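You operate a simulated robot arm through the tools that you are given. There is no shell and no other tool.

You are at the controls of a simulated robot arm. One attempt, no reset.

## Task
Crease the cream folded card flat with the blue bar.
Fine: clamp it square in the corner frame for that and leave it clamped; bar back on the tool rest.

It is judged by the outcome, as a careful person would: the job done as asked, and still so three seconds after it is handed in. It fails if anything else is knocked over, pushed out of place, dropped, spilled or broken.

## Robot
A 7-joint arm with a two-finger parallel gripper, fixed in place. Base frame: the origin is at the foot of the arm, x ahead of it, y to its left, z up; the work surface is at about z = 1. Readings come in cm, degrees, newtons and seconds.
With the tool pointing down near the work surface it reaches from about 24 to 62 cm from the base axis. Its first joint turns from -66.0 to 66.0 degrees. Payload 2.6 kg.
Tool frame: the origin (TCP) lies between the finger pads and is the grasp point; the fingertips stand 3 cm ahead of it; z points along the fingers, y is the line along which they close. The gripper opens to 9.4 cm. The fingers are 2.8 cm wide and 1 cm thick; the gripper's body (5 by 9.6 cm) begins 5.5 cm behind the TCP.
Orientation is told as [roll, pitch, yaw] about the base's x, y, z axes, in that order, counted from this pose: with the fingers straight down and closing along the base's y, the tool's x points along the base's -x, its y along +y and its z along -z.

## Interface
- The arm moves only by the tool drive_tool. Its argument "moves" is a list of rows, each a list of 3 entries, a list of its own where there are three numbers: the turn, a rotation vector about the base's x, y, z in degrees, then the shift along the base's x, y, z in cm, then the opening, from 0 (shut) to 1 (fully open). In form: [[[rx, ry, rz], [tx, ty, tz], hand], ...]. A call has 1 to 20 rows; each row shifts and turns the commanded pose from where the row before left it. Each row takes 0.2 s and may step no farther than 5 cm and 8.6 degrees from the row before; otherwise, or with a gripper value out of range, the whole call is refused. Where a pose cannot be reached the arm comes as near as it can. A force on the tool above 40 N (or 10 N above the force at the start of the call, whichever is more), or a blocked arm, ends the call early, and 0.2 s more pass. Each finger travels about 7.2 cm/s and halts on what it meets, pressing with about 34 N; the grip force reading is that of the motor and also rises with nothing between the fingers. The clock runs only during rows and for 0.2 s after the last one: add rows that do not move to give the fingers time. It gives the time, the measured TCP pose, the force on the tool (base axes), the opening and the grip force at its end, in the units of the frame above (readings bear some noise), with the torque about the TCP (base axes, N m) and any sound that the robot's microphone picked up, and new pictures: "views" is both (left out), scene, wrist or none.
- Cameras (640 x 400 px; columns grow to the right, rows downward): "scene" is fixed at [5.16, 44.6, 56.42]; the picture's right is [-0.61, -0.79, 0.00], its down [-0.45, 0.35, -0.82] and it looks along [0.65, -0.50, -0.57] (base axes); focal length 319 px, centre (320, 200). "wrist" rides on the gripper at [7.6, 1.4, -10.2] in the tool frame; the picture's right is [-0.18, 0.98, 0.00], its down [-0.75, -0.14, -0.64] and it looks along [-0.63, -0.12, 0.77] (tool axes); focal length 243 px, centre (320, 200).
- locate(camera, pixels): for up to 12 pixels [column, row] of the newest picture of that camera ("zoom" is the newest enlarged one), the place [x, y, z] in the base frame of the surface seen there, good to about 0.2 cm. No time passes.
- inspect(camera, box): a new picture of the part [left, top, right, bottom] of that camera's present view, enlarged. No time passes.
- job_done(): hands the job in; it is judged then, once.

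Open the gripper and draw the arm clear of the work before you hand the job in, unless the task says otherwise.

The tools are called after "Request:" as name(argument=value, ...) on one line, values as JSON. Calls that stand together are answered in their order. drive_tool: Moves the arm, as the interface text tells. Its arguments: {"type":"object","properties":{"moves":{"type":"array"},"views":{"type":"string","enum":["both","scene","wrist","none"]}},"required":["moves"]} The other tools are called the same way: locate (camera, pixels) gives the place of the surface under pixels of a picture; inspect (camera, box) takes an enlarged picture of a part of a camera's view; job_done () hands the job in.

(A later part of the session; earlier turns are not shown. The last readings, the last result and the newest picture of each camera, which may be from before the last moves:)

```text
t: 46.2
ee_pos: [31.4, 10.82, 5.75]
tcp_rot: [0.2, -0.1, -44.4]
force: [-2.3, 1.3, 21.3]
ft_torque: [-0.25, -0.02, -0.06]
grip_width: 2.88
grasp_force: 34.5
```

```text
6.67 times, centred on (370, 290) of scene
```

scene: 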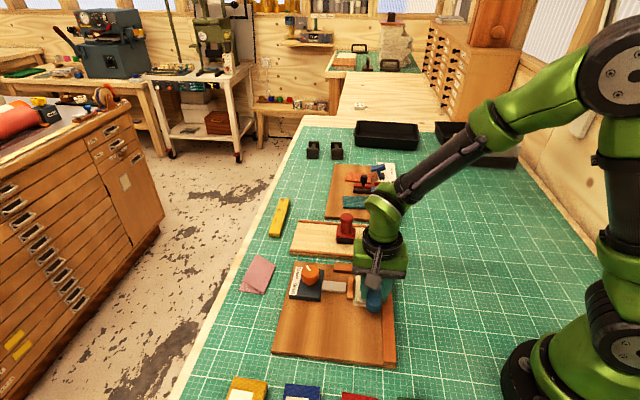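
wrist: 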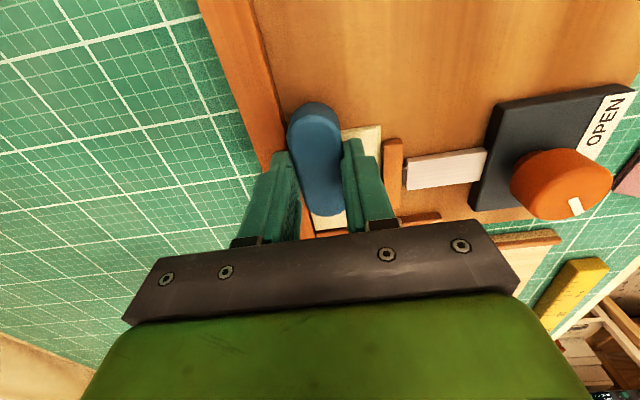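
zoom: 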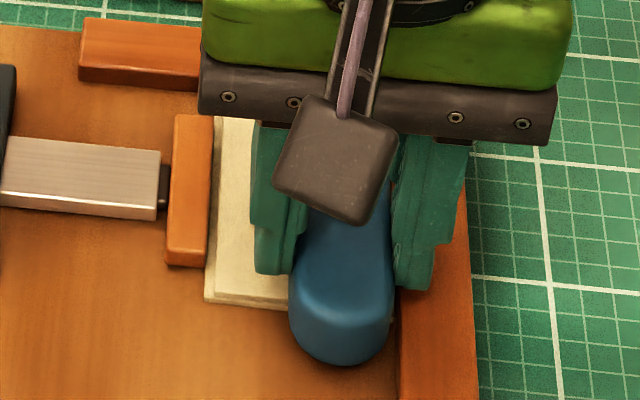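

About 21 N down force with the leaf pressed flat. Now I stroke along the fold toward the short fence (+u), edging 0.1 cm closer to the long fence so the bar bears on the fold.

Request:
drive_tool(moves=[[[0, 0, 0], [0.204, -0.221, 0], 0.12], [[0, 0, 0], [0.204, -0.221, 0], 0.12], [[0, 0, 0], [0.204, -0.221, 0], 0.12], [[0, 0, 0], [0.204, -0.221, 0], 0.12], [[0, 0, 0], [0.204, -0.221, 0], 0.12], [[0, 0, 0], [0, 0, 0], 0.12]])

Request:
inspect(camera="scene", box=[330, 260, 410, 320])

Request:
inspect(camera="wrist", box=[180, 60, 440, 240])

```text
t: 47.6
ee_pos: [32.21, 9.72, 5.56]
tcp_rot: [0.0, 0.0, -44.4]
force: [-5.8, 5.5, 19.9]
ft_torque: [0.08, 0.25, -0.06]
grip_width: 2.89
grasp_force: 33.8
```

scene: 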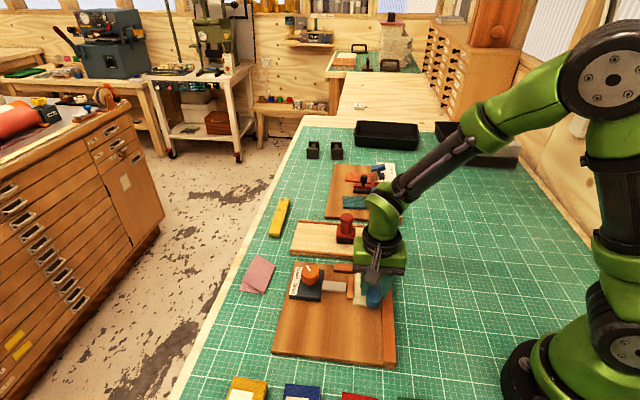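
wrist: 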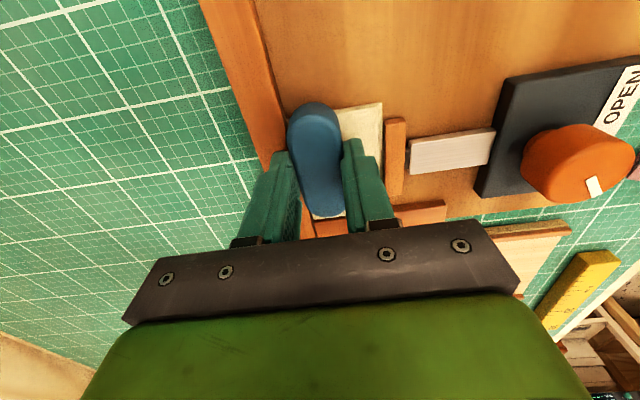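

```text
6.67 times, centred on (370, 290) of scene
```

zoom: 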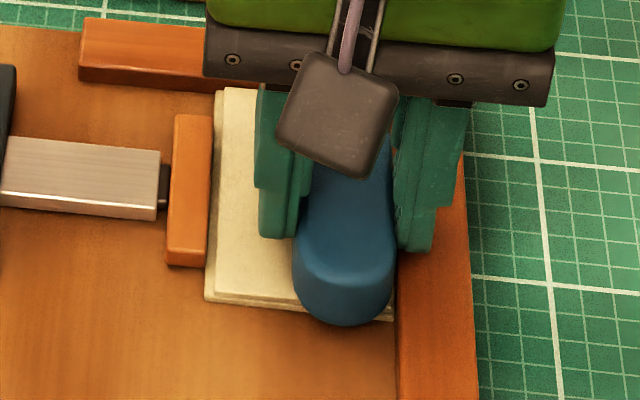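

```text
2.22 times, centred on (310, 150) of wrist
```

zoom: 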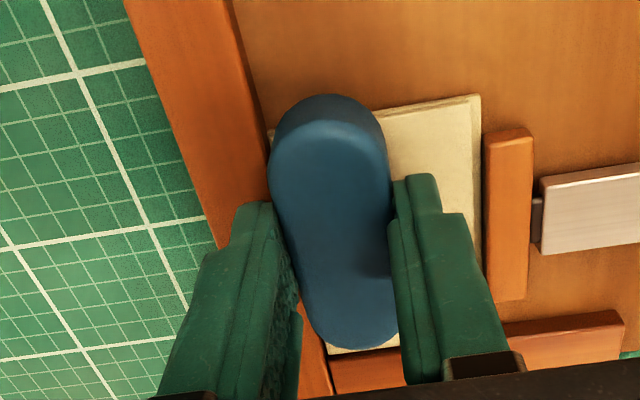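

The stroke runs well: 20 N normal, ~8 N friction, card not shifting. I continue toward the corner.

Request:
drive_tool(moves=[[[0, 0, 0], [0.214, -0.21, 0], 0.12], [[0, 0, 0], [0.214, -0.21, 0], 0.12], [[0, 0, 0], [0.214, -0.21, 0], 0.12], [[0, 0, 0], [0.214, -0.21, 0], 0.12], [[0, 0, 0], [0.214, -0.21, 0], 0.12], [[0, 0, 0], [0.143, -0.14, 0], 0.12], [[0, 0, 0], [0, 0, 0], 0.12]])

Request:
inspect(camera="scene", box=[330, 260, 410, 320])

Request:
inspect(camera="wrist", box=[180, 60, 440, 240])

```text
t: 49.2
ee_pos: [33.45, 8.48, 5.64]
tcp_rot: [0.0, 0.0, -44.4]
force: [-3.6, 1.2, 10.1]
ft_torque: [0.05, 0.19, -0.03]
grip_width: 2.88
grasp_force: 33.7
```

scene: 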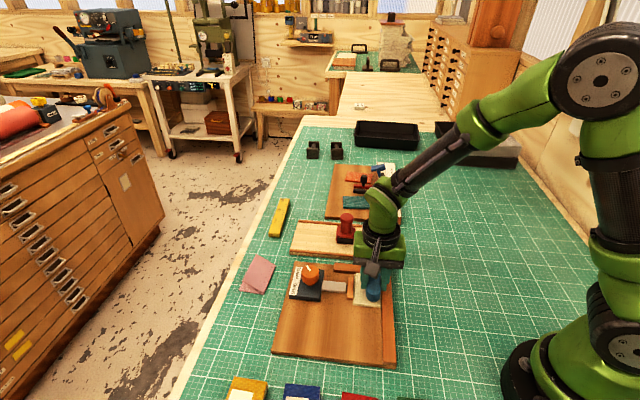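
wrist: 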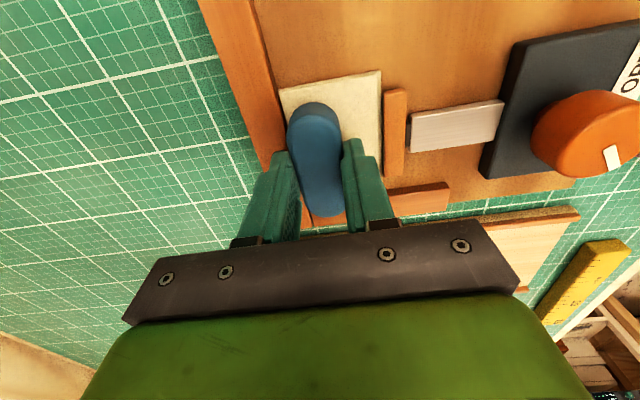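

```text
6.67 times, centred on (370, 290) of scene
```

zoom: 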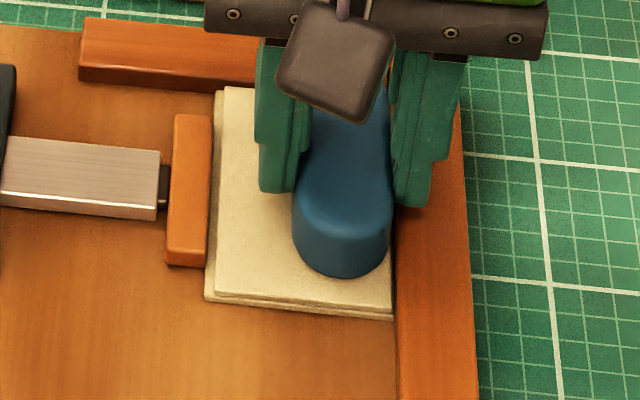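

```text
2.22 times, centred on (310, 150) of wrist
```

zoom: 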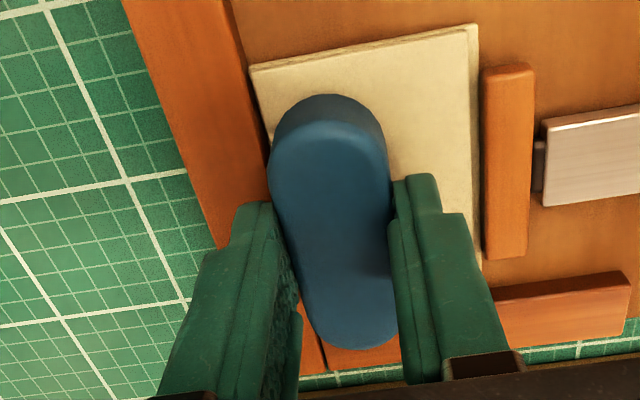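

The leaf is lying flat and the bar is near the corner; down force has fallen to 10 N. I press 0.05 cm more and continue gently to the short fence.

Request:
drive_tool(moves=[[[0, 0, 0], [0, 0, -0.05], 0.12], [[0, 0, 0], [0.107, -0.105, 0], 0.12], [[0, 0, 0], [0.107, -0.105, 0], 0.12], [[0, 0, 0], [0, 0, 0], 0.12]], views="wrist")

Request:
inspect(camera="wrist", box=[240, 150, 400, 250])

```text
t: 50.2
ee_pos: [33.78, 8.25, 5.59]
tcp_rot: [0.1, -0.1, -44.5]
force: [-1.3, 2.9, 9.6]
ft_torque: [0.14, 0.11, -0.01]
grip_width: 2.88
grasp_force: 34.2
```

wrist: 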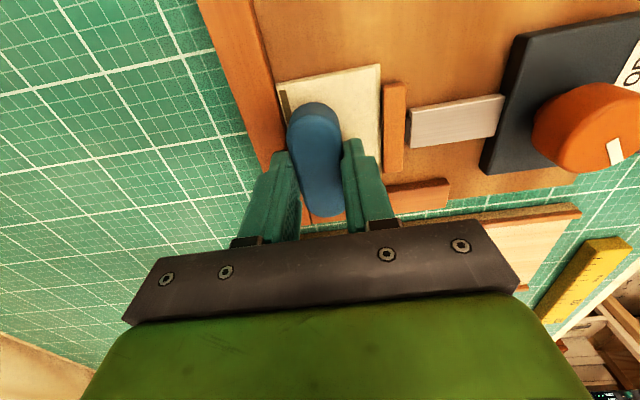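

```text
4.00 times, centred on (320, 200) of wrist
```

zoom: 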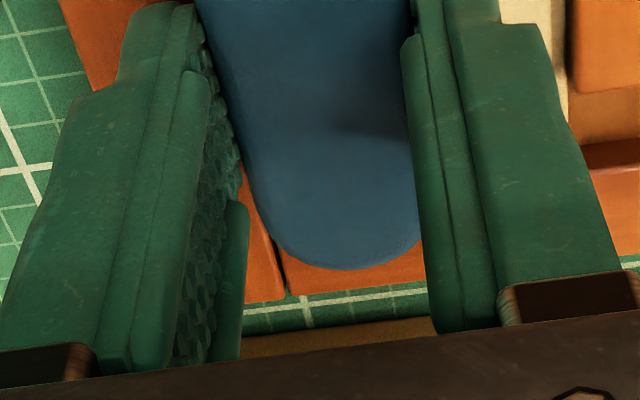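

A darker line seems to have appeared along the fold at (286,105) in the wrist view. I look closer.

Request:
inspect(camera="wrist", box=[250, 55, 400, 155])

Request:
inspect(camera="scene", box=[340, 270, 404, 320])

```text
4.00 times, centred on (325, 105) of wrist
```

zoom: 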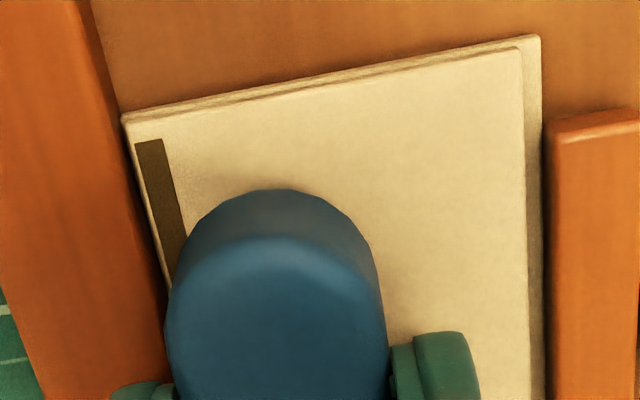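

```text
8.00 times, centred on (372, 295) of scene
```

zoom: 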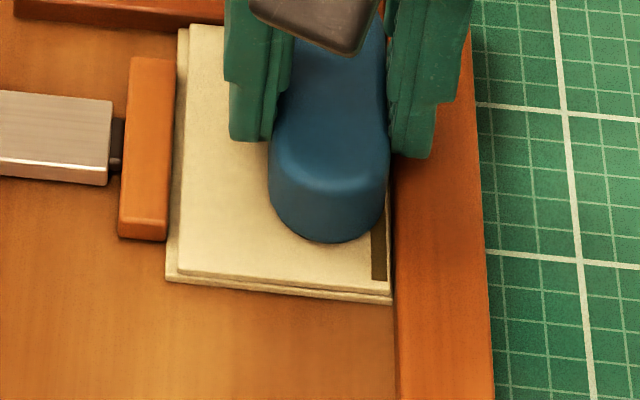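

A dark burnished crease line has appeared along the fold. I finish the last bit of the stroke toward the corner with slightly more pressure, then lift straight up.

Request:
drive_tool(moves=[[[0, 0, 0], [0, 0, -0.04], 0.12], [[0, 0, 0], [0.07, -0.07, 0], 0.12], [[0, 0, 0], [0.07, -0.07, 0], 0.12], [[0, 0, 0], [0, 0, 0], 0.12]], views="none")

```text
t: 51.2
ee_pos: [33.86, 8.17, 5.59]
tcp_rot: [0.1, 0.0, -44.3]
force: [-6.5, 8.0, 22.6]
ft_torque: [0.21, 0.35, -0.04]
grip_width: 2.91
grasp_force: 34.0
```

22 N down at the corner end, with light contact ahead. I lift the bar straight up and inspect the card.

Request:
drive_tool(moves=[[[0, 0, 0], [-0.03, 0.03, 0.3], 0.12], [[0, 0, 0], [0, 0, 0.7], 0.12], [[0, 0, 0], [0, 0, 2], 0.12], [[0, 0, 0], [0, 0, 3], 0.12], [[0, 0, 0], [0, 0, 3], 0.12], [[0, 0, 0], [3, 3, 0], 0.12], [[0, 0, 0], [0, 0, 0], 0.12]])

Request:
inspect(camera="scene", box=[340, 265, 404, 315])

Request:
inspect(camera="wrist", box=[180, 30, 420, 200])

```text
t: 52.8
ee_pos: [36.81, 11.2, 14.41]
tcp_rot: [0.0, -0.1, -44.4]
force: [0.5, -1.1, -0.4]
ft_torque: [0.01, 0.0, -0.02]
grip_width: 2.88
grasp_force: 34.3
```

scene: 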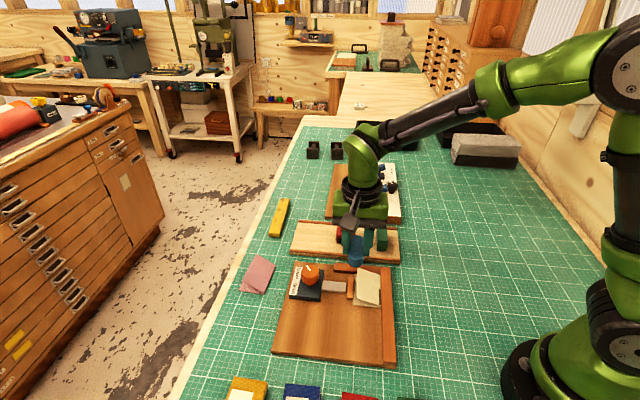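
wrist: 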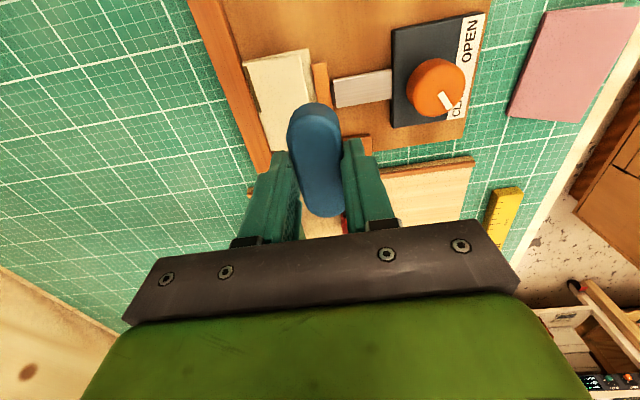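

```text
8.00 times, centred on (372, 290) of scene
```

zoom: 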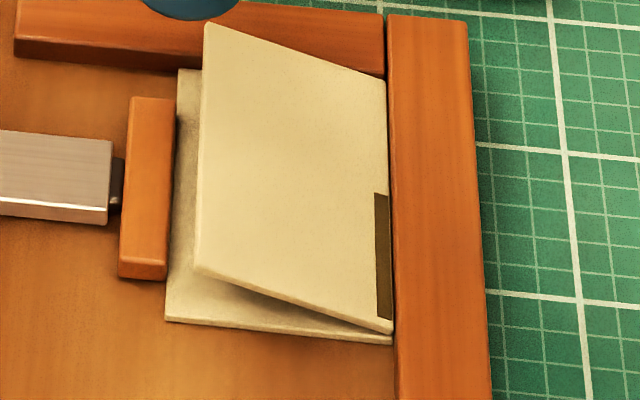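

```text
2.35 times, centred on (300, 115) of wrist
```

zoom: 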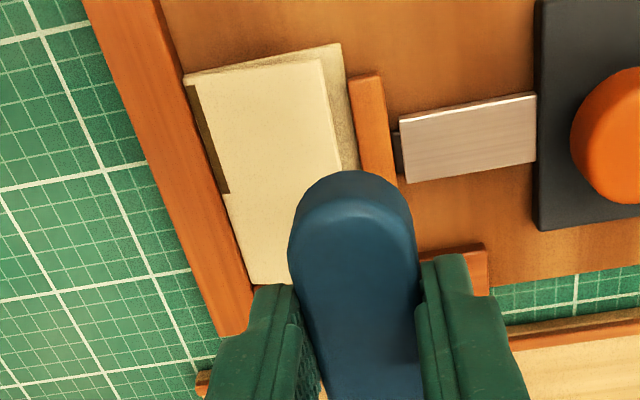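

The crease line covers only the near half of the fold and the leaf has sprung up again, so I need to burnish the far half too. I measure where the line starts and ends.

Request:
locate(camera="zoom", pixels=[[190, 90], [226, 190], [186, 80], [252, 280], [330, 60], [245, 285], [320, 160], [340, 45], [455, 260], [400, 250]])

Request:
inspect(camera="scene", box=[340, 265, 404, 315])

```text
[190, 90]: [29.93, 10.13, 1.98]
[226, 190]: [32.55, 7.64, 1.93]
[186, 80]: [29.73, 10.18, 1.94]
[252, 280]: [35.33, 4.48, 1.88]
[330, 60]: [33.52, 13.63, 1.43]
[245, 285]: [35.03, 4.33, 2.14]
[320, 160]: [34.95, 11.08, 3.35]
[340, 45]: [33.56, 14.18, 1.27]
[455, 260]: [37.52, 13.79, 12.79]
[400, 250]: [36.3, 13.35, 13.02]
```

```text
8.00 times, centred on (372, 290) of scene
```

zoom: 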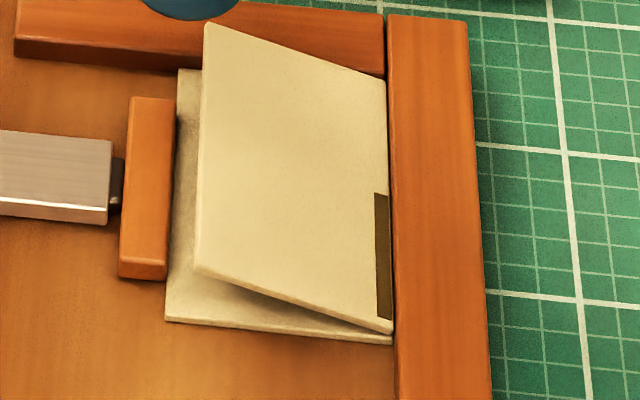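

I measure the leaf's free edge height and look closely at the crease strip for segment gaps.

Request:
locate(camera="zoom", pixels=[[200, 265], [209, 30], [383, 312], [382, 200], [384, 90], [390, 325], [170, 315], [182, 75], [130, 105], [165, 270], [395, 200], [388, 16]])

Request:
inspect(camera="scene", box=[374, 280, 398, 310])

```text
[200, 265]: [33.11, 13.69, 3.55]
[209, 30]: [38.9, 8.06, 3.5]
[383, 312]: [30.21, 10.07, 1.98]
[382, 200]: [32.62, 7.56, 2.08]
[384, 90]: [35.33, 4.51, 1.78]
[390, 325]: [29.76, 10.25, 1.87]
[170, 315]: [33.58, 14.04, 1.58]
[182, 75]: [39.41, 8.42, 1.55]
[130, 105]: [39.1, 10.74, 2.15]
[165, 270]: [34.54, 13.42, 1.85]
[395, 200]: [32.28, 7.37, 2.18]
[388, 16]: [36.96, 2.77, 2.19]
```

```text
13.33 times, centred on (386, 295) of scene
```

zoom: 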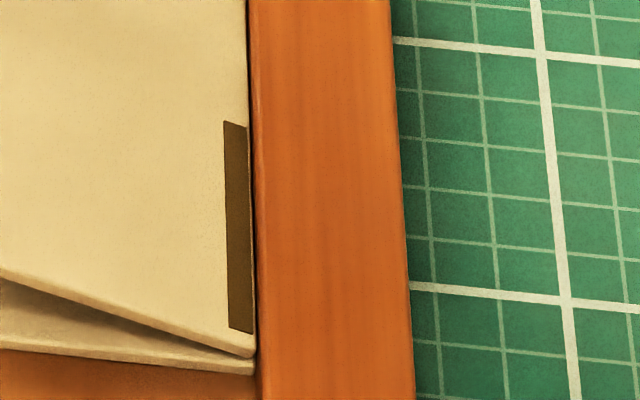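

The strip covers exactly the near half (u≈14.4–18.0) and the leaf now springs up only to z 3.5, so the far half (u 18–22) still needs pressing. I go back to mid-card and make a second stroke into the corner with more force.

Request:
drive_tool(moves=[[[0, 0, 0], [-2.31, -0.77, 0], 0.12], [[0, 0, 0], [-2.31, -0.78, -1], 0.12], [[0, 0, 0], [0, 0, -3], 0.12], [[0, 0, 0], [0, 0, -2.5], 0.12], [[0, 0, 0], [0, 0, -1], 0.12], [[0, 0, 0], [0, 0, -0.8], 0.12], [[0, 0, 0], [0, 0, -0.4], 0.12], [[0, 0, 0], [0, 0, -0.16], 0.12], [[0, 0, 0], [0, 0, -0.05], 0.12], [[0, 0, 0], [0, 0, 0], 0.12]], views="wrist")

```text
t: 55.0
ee_pos: [32.18, 9.5, 5.65]
tcp_rot: [-0.2, 0.0, -44.4]
force: [-0.4, -0.1, 1.3]
ft_torque: [0.01, 0.07, 0.0]
grip_width: 2.87
grasp_force: 33.8
```

wrist: 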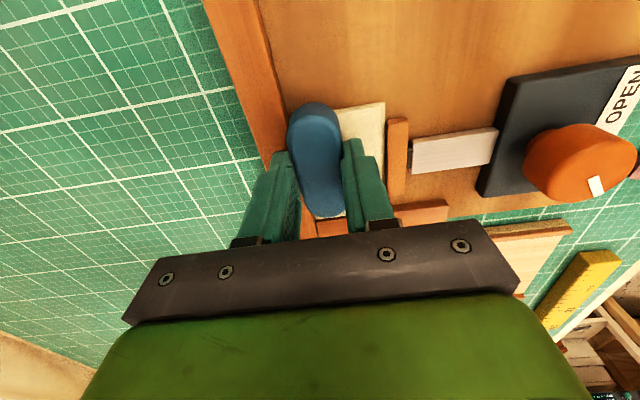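

Light contact (1.3 N) at mid-card. I press down in small steps to about 25 N.

Request:
drive_tool(moves=[[[0, 0, 0], [0, 0, -0.05], 0.12], [[0, 0, 0], [0, 0, -0.03], 0.12], [[0, 0, 0], [0, 0, 0], 0.12]], views="none")

Request:
drive_tool(moves=[[[0, 0, 0], [0, 0, -0.03], 0.12], [[0, 0, 0], [0, 0, 0], 0.12]], views="none")

```text
t: 55.8
ee_pos: [32.2, 9.65, 5.62]
tcp_rot: [0.0, 0.0, -44.4]
force: [-3.0, -0.9, 12.0]
ft_torque: [-0.13, 0.15, -0.03]
grip_width: 2.87
grasp_force: 34.2
```

```text
t: 56.4
ee_pos: [32.26, 9.71, 5.53]
tcp_rot: [0.0, 0.0, -44.4]
force: [-3.1, -2.5, 14.3]
ft_torque: [-0.19, 0.13, -0.04]
grip_width: 2.9
grasp_force: 34.0
```

14 N now; I press a little more and stroke toward the corner with a slight downward bias to keep the force up.

Request:
drive_tool(moves=[[[0, 0, 0], [0, 0, -0.04], 0.12], [[0, 0, 0], [0.143, -0.14, -0.01], 0.12], [[0, 0, 0], [0.143, -0.14, -0.01], 0.12], [[0, 0, 0], [0.143, -0.14, -0.01], 0.12], [[0, 0, 0], [0.143, -0.14, -0.01], 0.12], [[0, 0, 0], [0.143, -0.14, -0.01], 0.12], [[0, 0, 0], [0, 0, 0], 0.12]], views="none")

```text
t: 58.0
ee_pos: [32.99, 8.98, 5.48]
tcp_rot: [0.1, 0.1, -44.4]
force: [-4.6, 6.3, 19.8]
ft_torque: [0.21, 0.25, -0.01]
grip_width: 2.89
grasp_force: 33.8
```

20 N and moving steadily. I continue to the corner with the same bias.

Request:
drive_tool(moves=[[[0, 0, 0], [0.143, -0.14, -0.015], 0.12], [[0, 0, 0], [0.143, -0.14, -0.015], 0.12], [[0, 0, 0], [0.143, -0.14, -0.015], 0.12], [[0, 0, 0], [0.143, -0.14, -0.015], 0.12], [[0, 0, 0], [0.143, -0.14, -0.015], 0.12], [[0, 0, 0], [0.143, -0.14, -0.01], 0.12], [[0, 0, 0], [0, 0, 0], 0.12]], views="wrist")

Request:
inspect(camera="wrist", box=[250, 55, 400, 155])

```text
t: 59.6
ee_pos: [33.77, 8.08, 5.29]
tcp_rot: [0.0, 0.0, -44.5]
force: [-3.3, 4.0, 17.3]
ft_torque: [0.13, 0.17, -0.02]
grip_width: 2.89
grasp_force: 34.4
```

wrist: 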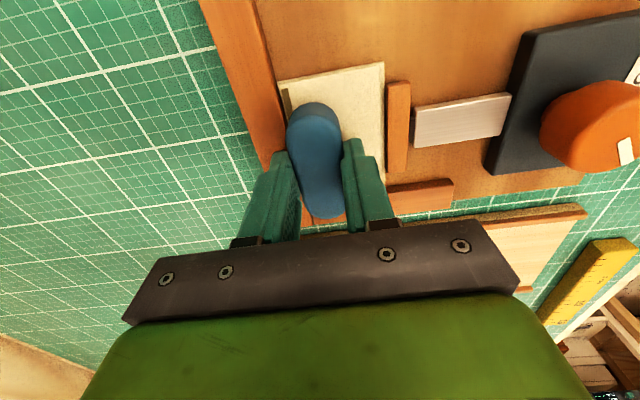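

```text
4.00 times, centred on (325, 105) of wrist
```

zoom: 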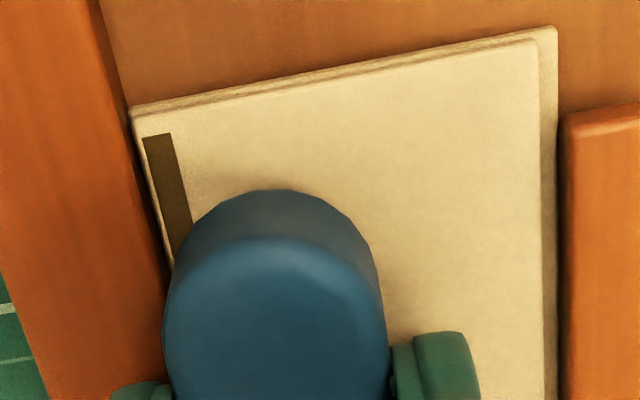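

At u≈18.5 with 17 N. I go on in 0.1 cm steps until the bar meets the short fence.

Request:
drive_tool(moves=[[[0, 0, 0], [0.071, -0.07, -0.03], 0.12], [[0, 0, 0], [0.071, -0.07, 0], 0.12], [[0, 0, 0], [0, 0, 0], 0.12]], views="none")

Request:
drive_tool(moves=[[[0, 0, 0], [0.071, -0.07, 0], 0.12], [[0, 0, 0], [0.071, -0.07, 0], 0.12], [[0, 0, 0], [0, 0, 0], 0.12]], views="none")

```text
t: 60.4
ee_pos: [33.81, 8.08, 5.41]
tcp_rot: [0.0, 0.1, -44.5]
force: [-8.9, 7.9, 23.2]
ft_torque: [0.08, 0.33, -0.03]
grip_width: 2.91
grasp_force: 33.5
```

```text
t: 61.2
ee_pos: [33.89, 7.96, 5.31]
tcp_rot: [-0.1, 0.2, -44.4]
force: [-13.5, 16.2, 13.8]
ft_torque: [0.36, 0.4, 0.06]
grip_width: 2.87
grasp_force: 34.0
```

The bar has met the short fence. I ease back, lift straight up and look at the crease.

Request:
drive_tool(moves=[[[0, 0, 0], [-0.107, 0.105, 0], 0.12], [[0, 0, 0], [0, 0, 0.3], 0.12], [[0, 0, 0], [0, 0, 0.9], 0.12], [[0, 0, 0], [0, 0, 3], 0.12], [[0, 0, 0], [0, 0, 4], 0.12], [[0, 0, 0], [3, 3, 1], 0.12], [[0, 0, 0], [0, 0, 0], 0.12]], views="wrist")

Request:
inspect(camera="scene", box=[340, 265, 404, 315])

Request:
inspect(camera="wrist", box=[180, 30, 420, 200])

```text
t: 62.8
ee_pos: [36.62, 11.2, 14.54]
tcp_rot: [-0.1, 0.1, -44.4]
force: [1.1, 0.2, -0.3]
ft_torque: [0.02, 0.03, 0.0]
grip_width: 2.88
grasp_force: 34.3
```

wrist: 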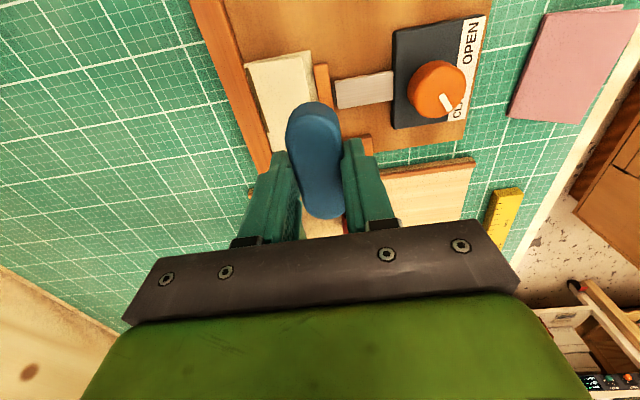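

```text
8.00 times, centred on (372, 290) of scene
```

zoom: 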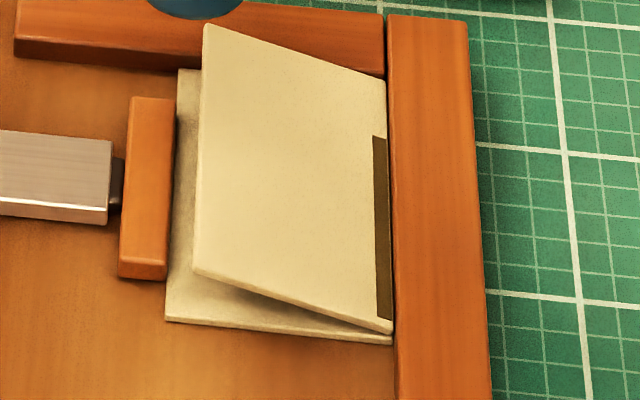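

```text
2.35 times, centred on (300, 115) of wrist
```

zoom: 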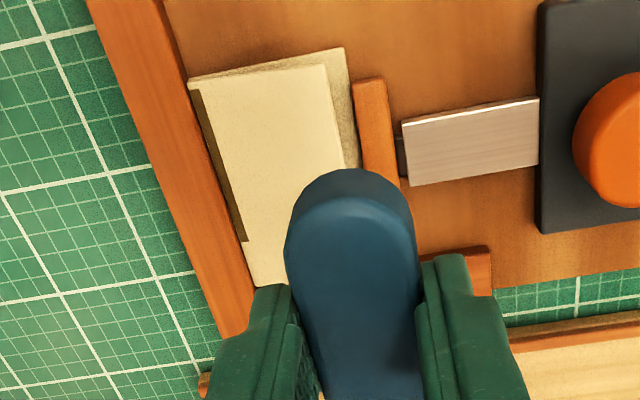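

The crease line has grown further toward the corner. I measure where it now ends.

Request:
locate(camera="zoom", pixels=[[194, 95], [244, 238], [190, 85], [258, 282], [330, 70]])

Request:
inspect(camera="scene", box=[370, 262, 402, 312])

```text
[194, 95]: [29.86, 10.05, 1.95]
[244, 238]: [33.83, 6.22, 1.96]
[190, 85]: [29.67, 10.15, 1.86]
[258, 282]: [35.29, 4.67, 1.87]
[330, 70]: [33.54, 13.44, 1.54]
```

```text
8.00 times, centred on (386, 287) of scene
```

zoom: 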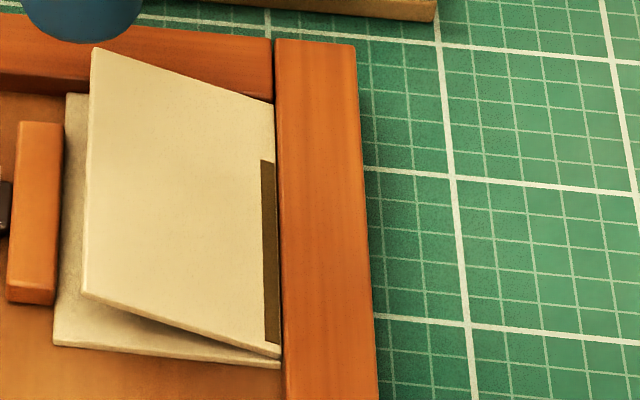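

The line now reaches u≈19.8; about 2 cm to the corner remains, so pressed travel over each part seems to accumulate. I take a clean pose reading before continuing.

Request:
drive_tool(moves=[[[0, 0, 0], [0, 0, 0], 0.12], [[0, 0, 0], [0, 0, 0], 0.12]], views="none")

Request:
drive_tool(moves=[[[0, 0, 0], [0, 0, 0], 0.12]], views="wrist")

Request:
inspect(camera="wrist", box=[220, 90, 420, 240])

```text
t: 63.4
ee_pos: [36.69, 11.17, 14.42]
tcp_rot: [0.0, 0.0, -44.4]
force: [1.3, 0.9, -0.7]
ft_torque: [-0.02, -0.05, 0.03]
grip_width: 2.92
grasp_force: 33.7
```

```text
t: 63.8
ee_pos: [36.72, 11.12, 14.54]
tcp_rot: [0.0, 0.0, -44.3]
force: [-0.3, -1.0, -1.0]
ft_torque: [-0.03, 0.02, 0.05]
grip_width: 2.88
grasp_force: 33.9
```

wrist: 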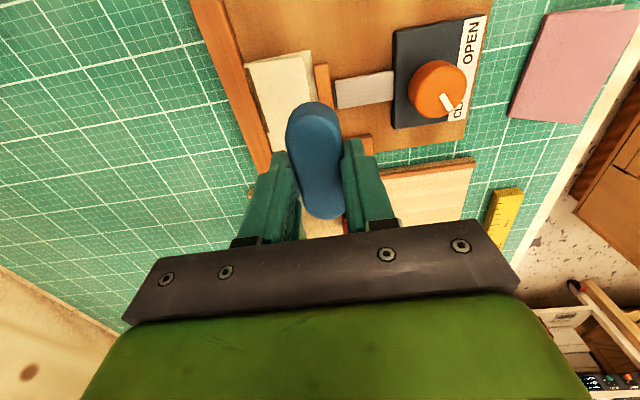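

```text
2.67 times, centred on (320, 165) of wrist
```

zoom: 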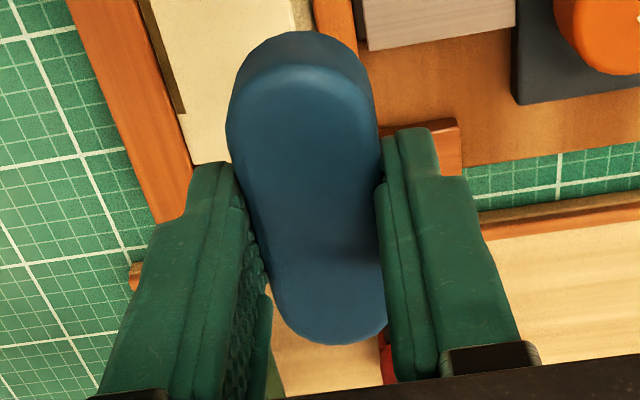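

Averaged pose shows the bar was blocked by the short fence at u≈18.5, so that is its furthest reach. I return to u≈17.6 and will rub back and forth under pressure at the corner end to finish the last part.

Request:
drive_tool(moves=[[[0, 0, 0], [-1.74, -1.2, 0], 0.12], [[0, 0, 0], [-1.74, -1.2, -1], 0.12], [[0, 0, 0], [0, 0, -3], 0.12], [[0, 0, 0], [0, 0, -2.4], 0.12], [[0, 0, 0], [0, 0, -1], 0.12], [[0, 0, 0], [0, 0, -0.8], 0.12], [[0, 0, 0], [0, 0, -0.4], 0.12], [[0, 0, 0], [0, 0, -0.25], 0.12], [[0, 0, 0], [0, 0, 0], 0.12]], views="wrist")

Request:
drive_tool(moves=[[[0, 0, 0], [0, 0, -0.05], 0.12], [[0, 0, 0], [0, 0, -0.05], 0.12], [[0, 0, 0], [0, 0, 0], 0.12]], views="none")

```text
t: 65.8
ee_pos: [33.42, 8.54, 5.66]
tcp_rot: [0.0, 0.0, -44.3]
force: [0.8, 0.3, -0.8]
ft_torque: [0.0, -0.01, 0.0]
grip_width: 2.89
grasp_force: 33.9
```

wrist: 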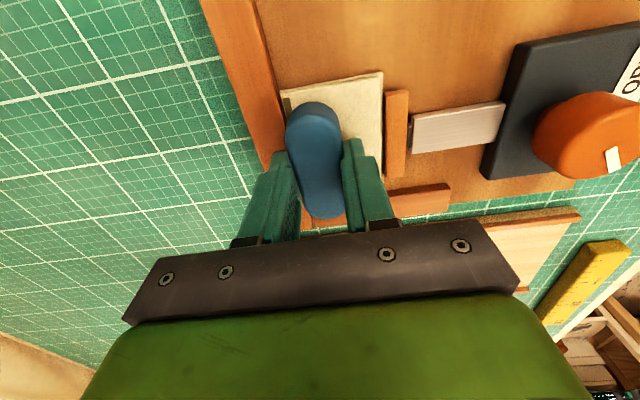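

```text
t: 66.6
ee_pos: [33.45, 8.55, 5.52]
tcp_rot: [0.0, 0.0, -44.5]
force: [0.5, 0.6, -0.2]
ft_torque: [0.0, 0.0, 0.01]
grip_width: 2.9
grasp_force: 34.1
```

No contact yet at this height (u≈17.9), so I continue down in small steps.

Request:
drive_tool(moves=[[[0, 0, 0], [0, 0, -0.05], 0.12], [[0, 0, 0], [0, 0, -0.05], 0.12], [[0, 0, 0], [0, 0, 0], 0.12]], views="none")

Request:
drive_tool(moves=[[[0, 0, 0], [0, 0, -0.05], 0.12], [[0, 0, 0], [0, 0, 0], 0.12]], views="none")

```text
t: 67.4
ee_pos: [33.52, 8.44, 5.35]
tcp_rot: [-0.1, -0.1, -44.5]
force: [0.2, 0.9, 0.2]
ft_torque: [0.01, -0.02, 0.02]
grip_width: 2.89
grasp_force: 33.3
```

```text
t: 68.0
ee_pos: [33.32, 8.52, 5.36]
tcp_rot: [0.0, 0.0, -44.4]
force: [0.0, -0.2, -0.5]
ft_torque: [-0.02, 0.01, 0.01]
grip_width: 2.86
grasp_force: 34.0
```

Still no contact with TCP at 5.29, which suggests the bar has slid up in the grip during pressing. I check visually before going lower since the fingertips are now near fence height.

Request:
drive_tool(moves=[[[0, 0, 0], [0, 0, 0.1], 0.12]])

Request:
inspect(camera="scene", box=[335, 250, 399, 300])

Request:
inspect(camera="wrist", box=[240, 80, 400, 240])

```text
t: 68.4
ee_pos: [33.44, 8.43, 5.46]
tcp_rot: [0.0, 0.0, -44.5]
force: [0.6, 0.4, 0.2]
ft_torque: [0.04, -0.03, 0.01]
grip_width: 2.85
grasp_force: 33.7
```

scene: 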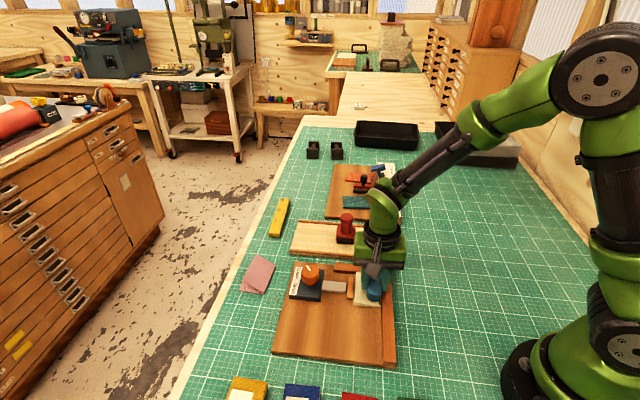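
wrist: 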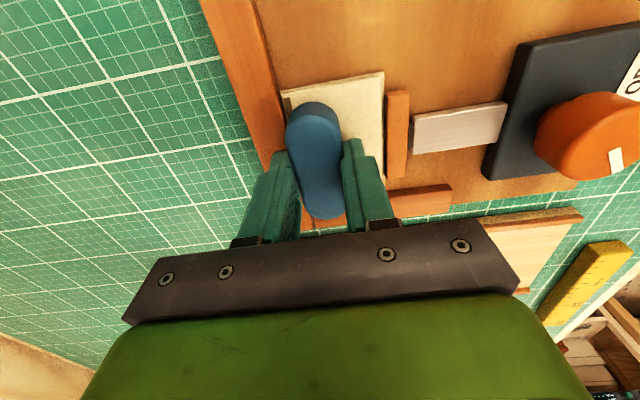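

```text
8.00 times, centred on (367, 275) of scene
```

zoom: 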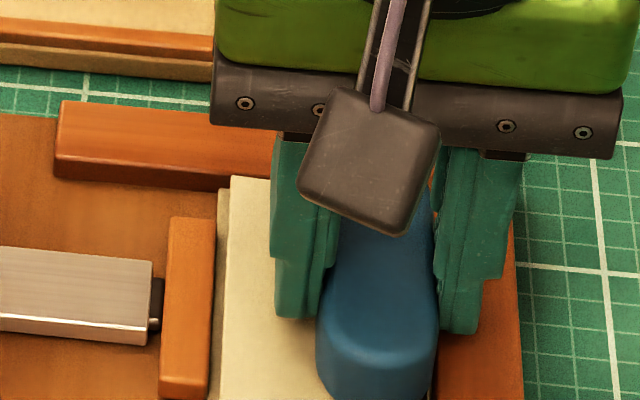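

```text
2.50 times, centred on (320, 160) of wrist
```

zoom: 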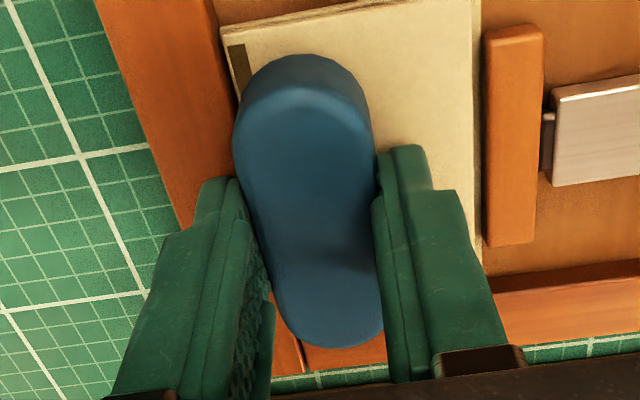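

I measure the bar's top surface at several points to see how far it slid or tilted in the grip.

Request:
locate(camera="wrist", pixels=[[312, 120], [315, 140], [318, 160], [321, 180], [324, 200], [326, 210], [300, 140], [332, 140], [308, 190], [336, 190]])

```text
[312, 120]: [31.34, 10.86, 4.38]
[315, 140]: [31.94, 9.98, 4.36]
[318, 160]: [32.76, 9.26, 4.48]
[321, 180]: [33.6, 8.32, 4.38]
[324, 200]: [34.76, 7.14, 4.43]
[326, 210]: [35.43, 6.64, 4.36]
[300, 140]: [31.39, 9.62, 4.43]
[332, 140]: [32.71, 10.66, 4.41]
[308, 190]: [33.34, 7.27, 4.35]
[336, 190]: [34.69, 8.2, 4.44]
```

The bar is level but has slid up 0.5 cm in the grip (top at TCP−1.0). I'll set it down on the free near part of the frame board (u≈8, v≈32.5) and re-grip it with more protruding below the fingertips.

Request:
drive_tool(moves=[[[0, 0, 0], [0, 0, 1], 0.12], [[0, 0, 0], [0, 0, 4], 0.12], [[0, 0, 0], [-1.69, 3.03, 0], 0.12], [[0, 0, 0], [-1.69, 3.03, 0], 0.12], [[0, 0, 0], [-1.68, 3.04, 0], 0.12], [[0, 0, 0], [0, 0, -3], 0.12], [[0, 0, 0], [0, 0, -1.5], 0.12], [[0, 0, 0], [0, 0, -0.6], 0.12], [[0, 0, 0], [0, 0, 0], 0.12]])

Request:
inspect(camera="scene", box=[270, 260, 410, 360])

```text
t: 70.4
ee_pos: [28.48, 17.6, 5.49]
tcp_rot: [0.0, 0.0, -44.5]
force: [0.2, 0.3, -1.2]
ft_torque: [-0.03, 0.06, 0.01]
grip_width: 2.89
grasp_force: 34.1
```

scene: 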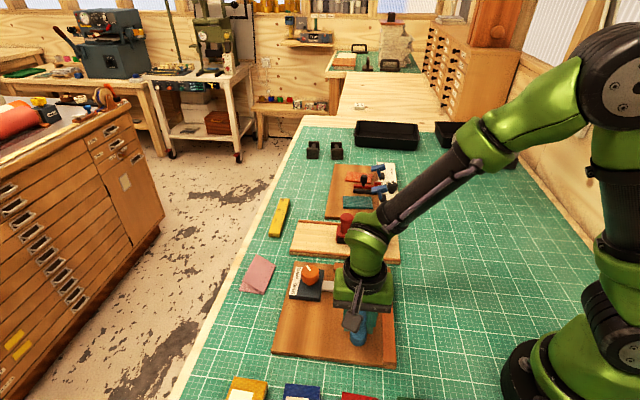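
wrist: 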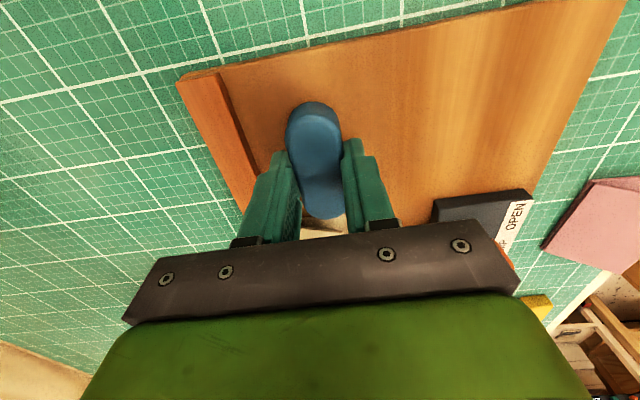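

```text
4.00 times, centred on (340, 310) of scene
```

zoom: 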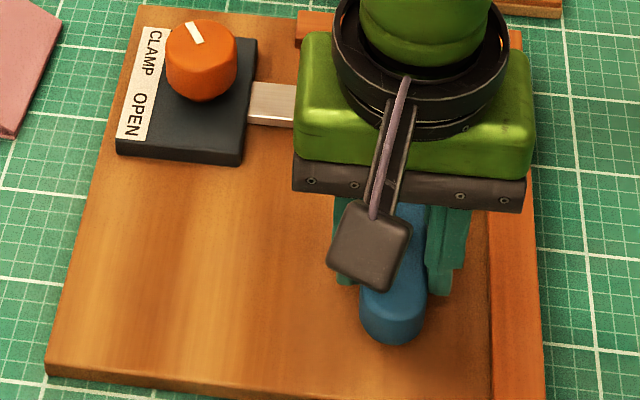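

The bar is above clear board. I lower gently to contact.

Request:
drive_tool(moves=[[[0, 0, 0], [0, 0, -0.3], 0.12], [[0, 0, 0], [0, 0, -0.2], 0.12], [[0, 0, 0], [0, 0, -0.1], 0.12], [[0, 0, 0], [0, 0, 0], 0.12]], views="none")

Request:
drive_tool(moves=[[[0, 0, 0], [0, 0, -0.07], 0.12], [[0, 0, 0], [0, 0, 0], 0.12]], views="none")

```text
t: 71.4
ee_pos: [28.52, 17.57, 4.77]
tcp_rot: [0.1, 0.1, -44.3]
force: [-0.1, 0.7, -0.3]
ft_torque: [0.01, 0.0, -0.01]
grip_width: 2.89
grasp_force: 34.2
```

```text
t: 72.0
ee_pos: [28.25, 17.54, 4.67]
tcp_rot: [0.0, 0.0, -44.4]
force: [-0.3, 0.1, 0.2]
ft_torque: [0.0, 0.01, 0.02]
grip_width: 2.89
grasp_force: 33.9
```

No contact yet at TCP 4.62; two more small steps.

Request:
drive_tool(moves=[[[0, 0, 0], [0, 0, -0.05], 0.12], [[0, 0, 0], [0, 0, 0], 0.12]], views="none")

Request:
drive_tool(moves=[[[0, 0, 0], [0, 0, -0.05], 0.12], [[0, 0, 0], [0, 0, 0], 0.12]], views="none")

Request:
drive_tool(moves=[[[0, 0, 0], [0, 0, -0.04], 0.12], [[0, 0, 0], [0, 0, 0], 0.12]], views="none")

```text
t: 72.6
ee_pos: [28.33, 17.63, 4.56]
tcp_rot: [0.0, 0.0, -44.4]
force: [0.4, -0.2, -0.1]
ft_torque: [-0.03, 0.0, 0.01]
grip_width: 2.88
grasp_force: 34.3
```

```text
t: 73.2
ee_pos: [28.46, 17.73, 4.67]
tcp_rot: [0.0, 0.0, -44.4]
force: [-0.3, -0.6, 0.8]
ft_torque: [-0.04, -0.05, -0.02]
grip_width: 2.89
grasp_force: 33.7
```

```text
t: 73.8
ee_pos: [28.4, 17.62, 4.72]
tcp_rot: [0.1, 0.0, -44.4]
force: [-3.6, -3.4, 14.7]
ft_torque: [-0.23, -0.03, -0.04]
grip_width: 2.89
grasp_force: 34.1
```

Contact made (bar on the board). I ease pressure, open the fingers a little, raise 0.75 cm and re-grip so about 1.05 cm of the bar protrudes.

Request:
drive_tool(moves=[[[0, 0, 0], [0, 0, 0.03], 0.12], [[0, 0, 0], [0, 0, 0], 0.36], [[0, 0, 0], [0, 0, 0], 0.4], [[0, 0, 0], [0, 0, 0.35], 0.4], [[0, 0, 0], [0, 0, 0.35], 0.4], [[0, 0, 0], [0, 0, 0.05], 0.4], [[0, 0, 0], [0, 0, 0], 0.4]], views="wrist")

Request:
inspect(camera="wrist", box=[220, 80, 420, 240])

Request:
locate(camera="wrist", pixels=[[312, 120], [318, 160], [324, 200], [305, 150], [330, 150]])

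```text
t: 75.4
ee_pos: [28.39, 17.66, 5.37]
tcp_rot: [0.0, 0.1, -44.3]
force: [-0.3, -0.2, 0.5]
ft_torque: [-0.03, -0.01, 0.02]
grip_width: 3.75
grasp_force: 0.2
```

wrist: 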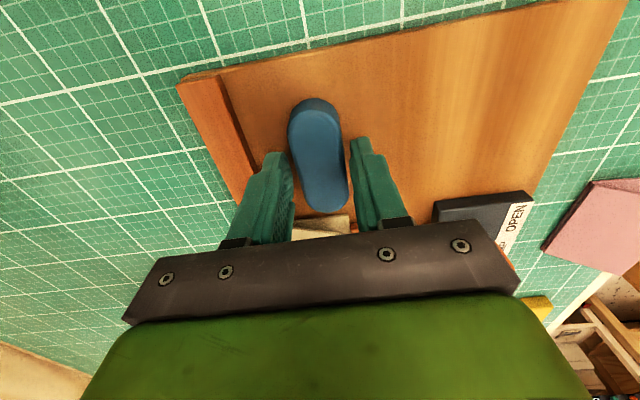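

```text
2.50 times, centred on (320, 160) of wrist
```

zoom: 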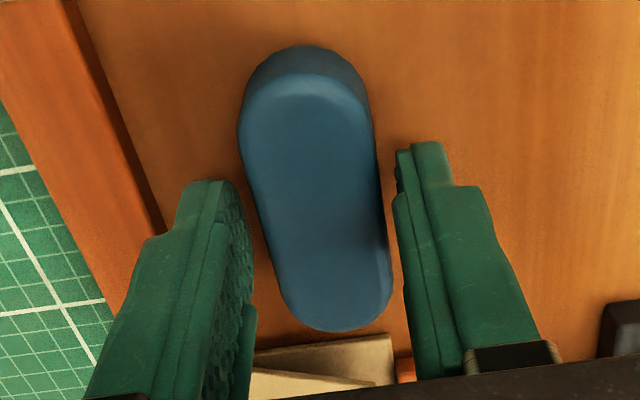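

```text
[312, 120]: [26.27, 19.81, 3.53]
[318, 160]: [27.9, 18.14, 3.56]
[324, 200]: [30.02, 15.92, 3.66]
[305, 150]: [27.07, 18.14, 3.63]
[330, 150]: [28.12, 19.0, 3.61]
```

The bar stands on the board with its top at z 3.6; fingers straddle it. I close to re-grip and lift.

Request:
drive_tool(moves=[[[0, 0, 0], [0, 0, 0], 0.3], [[0, 0, 0], [0, 0, 0], 0.2], [[0, 0, 0], [0, 0, 0], 0.12], [[0, 0, 0], [0, 0, 0], 0.1], [[0, 0, 0], [0, 0, 0.5], 0.1], [[0, 0, 0], [0, 0, 1.5], 0.1], [[0, 0, 0], [0, 0, 2.5], 0.1], [[0, 0, 0], [0, 0, 0], 0.1]])

Request:
inspect(camera="wrist", box=[220, 80, 420, 240])

Request:
inspect(camera="scene", box=[310, 250, 430, 340])

```text
t: 77.2
ee_pos: [28.23, 17.44, 9.89]
tcp_rot: [0.1, 0.1, -44.3]
force: [0.7, 0.4, -0.4]
ft_torque: [-0.02, -0.03, -0.02]
grip_width: 2.87
grasp_force: 34.5
```

scene: 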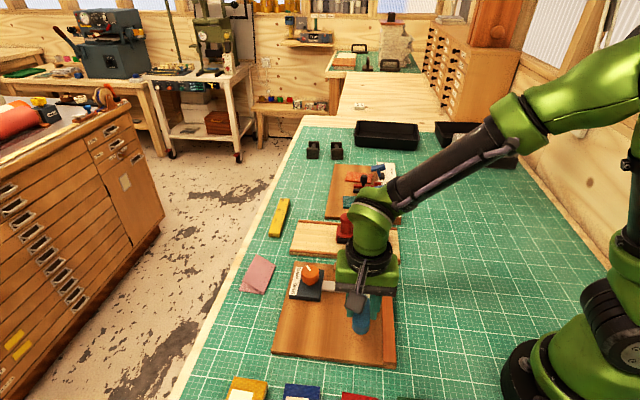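
wrist: 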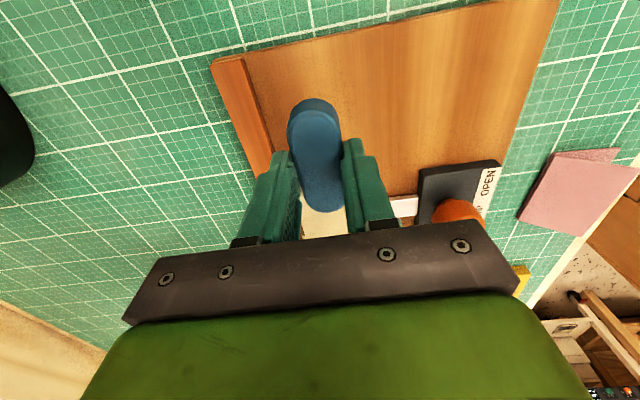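

```text
2.50 times, centred on (320, 160) of wrist
```

zoom: 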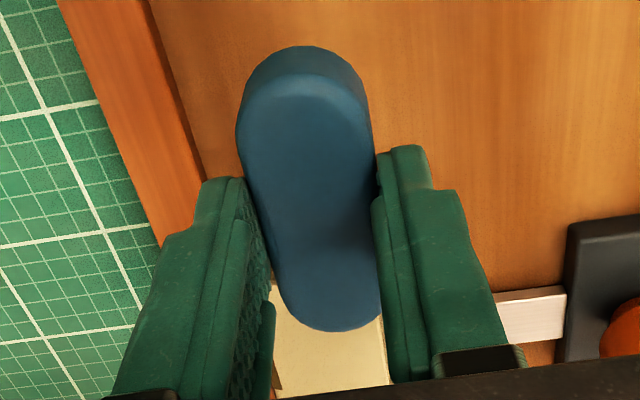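

```text
4.44 times, centred on (370, 295) of scene
```

zoom: 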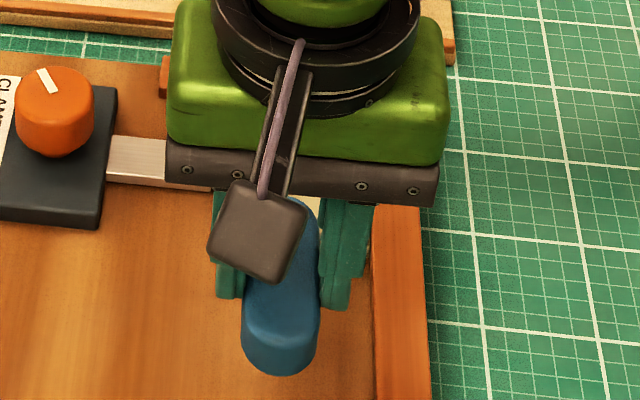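

Re-gripped. I measure the bar's ends relative to the TCP so I know exactly where it will meet the fence.

Request:
locate(camera="wrist", pixels=[[313, 115], [314, 110], [326, 209], [323, 195], [318, 155], [325, 211], [312, 107]])

```text
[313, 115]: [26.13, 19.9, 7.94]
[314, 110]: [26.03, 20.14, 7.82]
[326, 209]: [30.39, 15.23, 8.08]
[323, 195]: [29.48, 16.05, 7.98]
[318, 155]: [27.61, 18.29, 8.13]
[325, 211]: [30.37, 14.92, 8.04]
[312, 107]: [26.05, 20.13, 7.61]
```

The bar is centred within 0.1 cm of the TCP along its length. I carry it back over the fold (u≈17.4, v≈29.5) and lower to just above contact.

Request:
drive_tool(moves=[[[0, 0, 0], [1.54, -2.91, 0], 0.1], [[0, 0, 0], [1.54, -2.91, 0], 0.1], [[0, 0, 0], [1.53, -2.9, 0], 0.1], [[0, 0, 0], [0, 0, -1.5], 0.1], [[0, 0, 0], [0, 0, -1], 0.1], [[0, 0, 0], [0, 0, -0.8], 0.1], [[0, 0, 0], [0, 0, -0.4], 0.1], [[0, 0, 0], [0, 0, -0.1], 0.1], [[0, 0, 0], [0, 0, 0], 0.1]])

Request:
inspect(camera="wrist", box=[220, 60, 420, 240])

```text
t: 79.2
ee_pos: [32.86, 8.88, 6.2]
tcp_rot: [0.0, 0.1, -44.4]
force: [0.2, 0.8, 0.3]
ft_torque: [0.02, -0.04, -0.01]
grip_width: 2.9
grasp_force: 34.0
```

scene: 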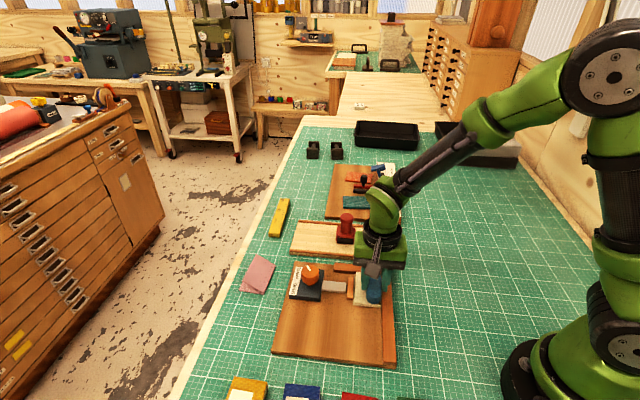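
wrist: 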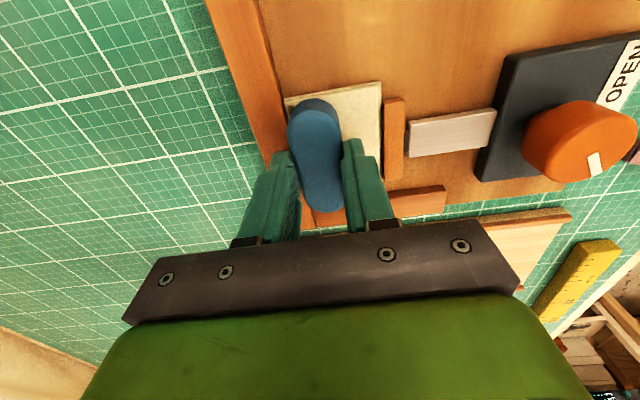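

```text
2.22 times, centred on (320, 150) of wrist
```

zoom: 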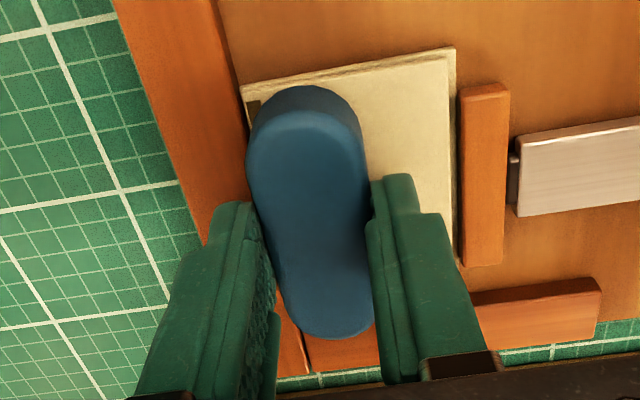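

The bar is close to contact. I lower in small steps to reach about 14–15 N (below the slipping load).

Request:
drive_tool(moves=[[[0, 0, 0], [0, 0, -0.06], 0.1], [[0, 0, 0], [0, 0, 0], 0.1]], views="none")

Request:
drive_tool(moves=[[[0, 0, 0], [0, 0, -0.05], 0.1], [[0, 0, 0], [0, 0, 0], 0.1]], views="none")

Request:
drive_tool(moves=[[[0, 0, 0], [0, 0, -0.05], 0.1], [[0, 0, 0], [0, 0, 0], 0.1]], views="none")

```text
t: 79.8
ee_pos: [32.97, 8.85, 6.09]
tcp_rot: [-0.1, 0.0, -44.5]
force: [-0.3, 0.4, 0.0]
ft_torque: [-0.02, -0.01, -0.01]
grip_width: 2.88
grasp_force: 34.3
```

```text
t: 80.4
ee_pos: [32.97, 8.97, 6.09]
tcp_rot: [0.0, 0.1, -44.4]
force: [0.3, -0.9, -0.6]
ft_torque: [0.03, 0.0, 0.01]
grip_width: 2.91
grasp_force: 33.6
```

```text
t: 81.0
ee_pos: [33.0, 9.02, 5.88]
tcp_rot: [0.0, 0.0, -44.4]
force: [-1.0, 0.4, 3.8]
ft_torque: [-0.03, 0.05, 0.04]
grip_width: 2.86
grasp_force: 33.9
```

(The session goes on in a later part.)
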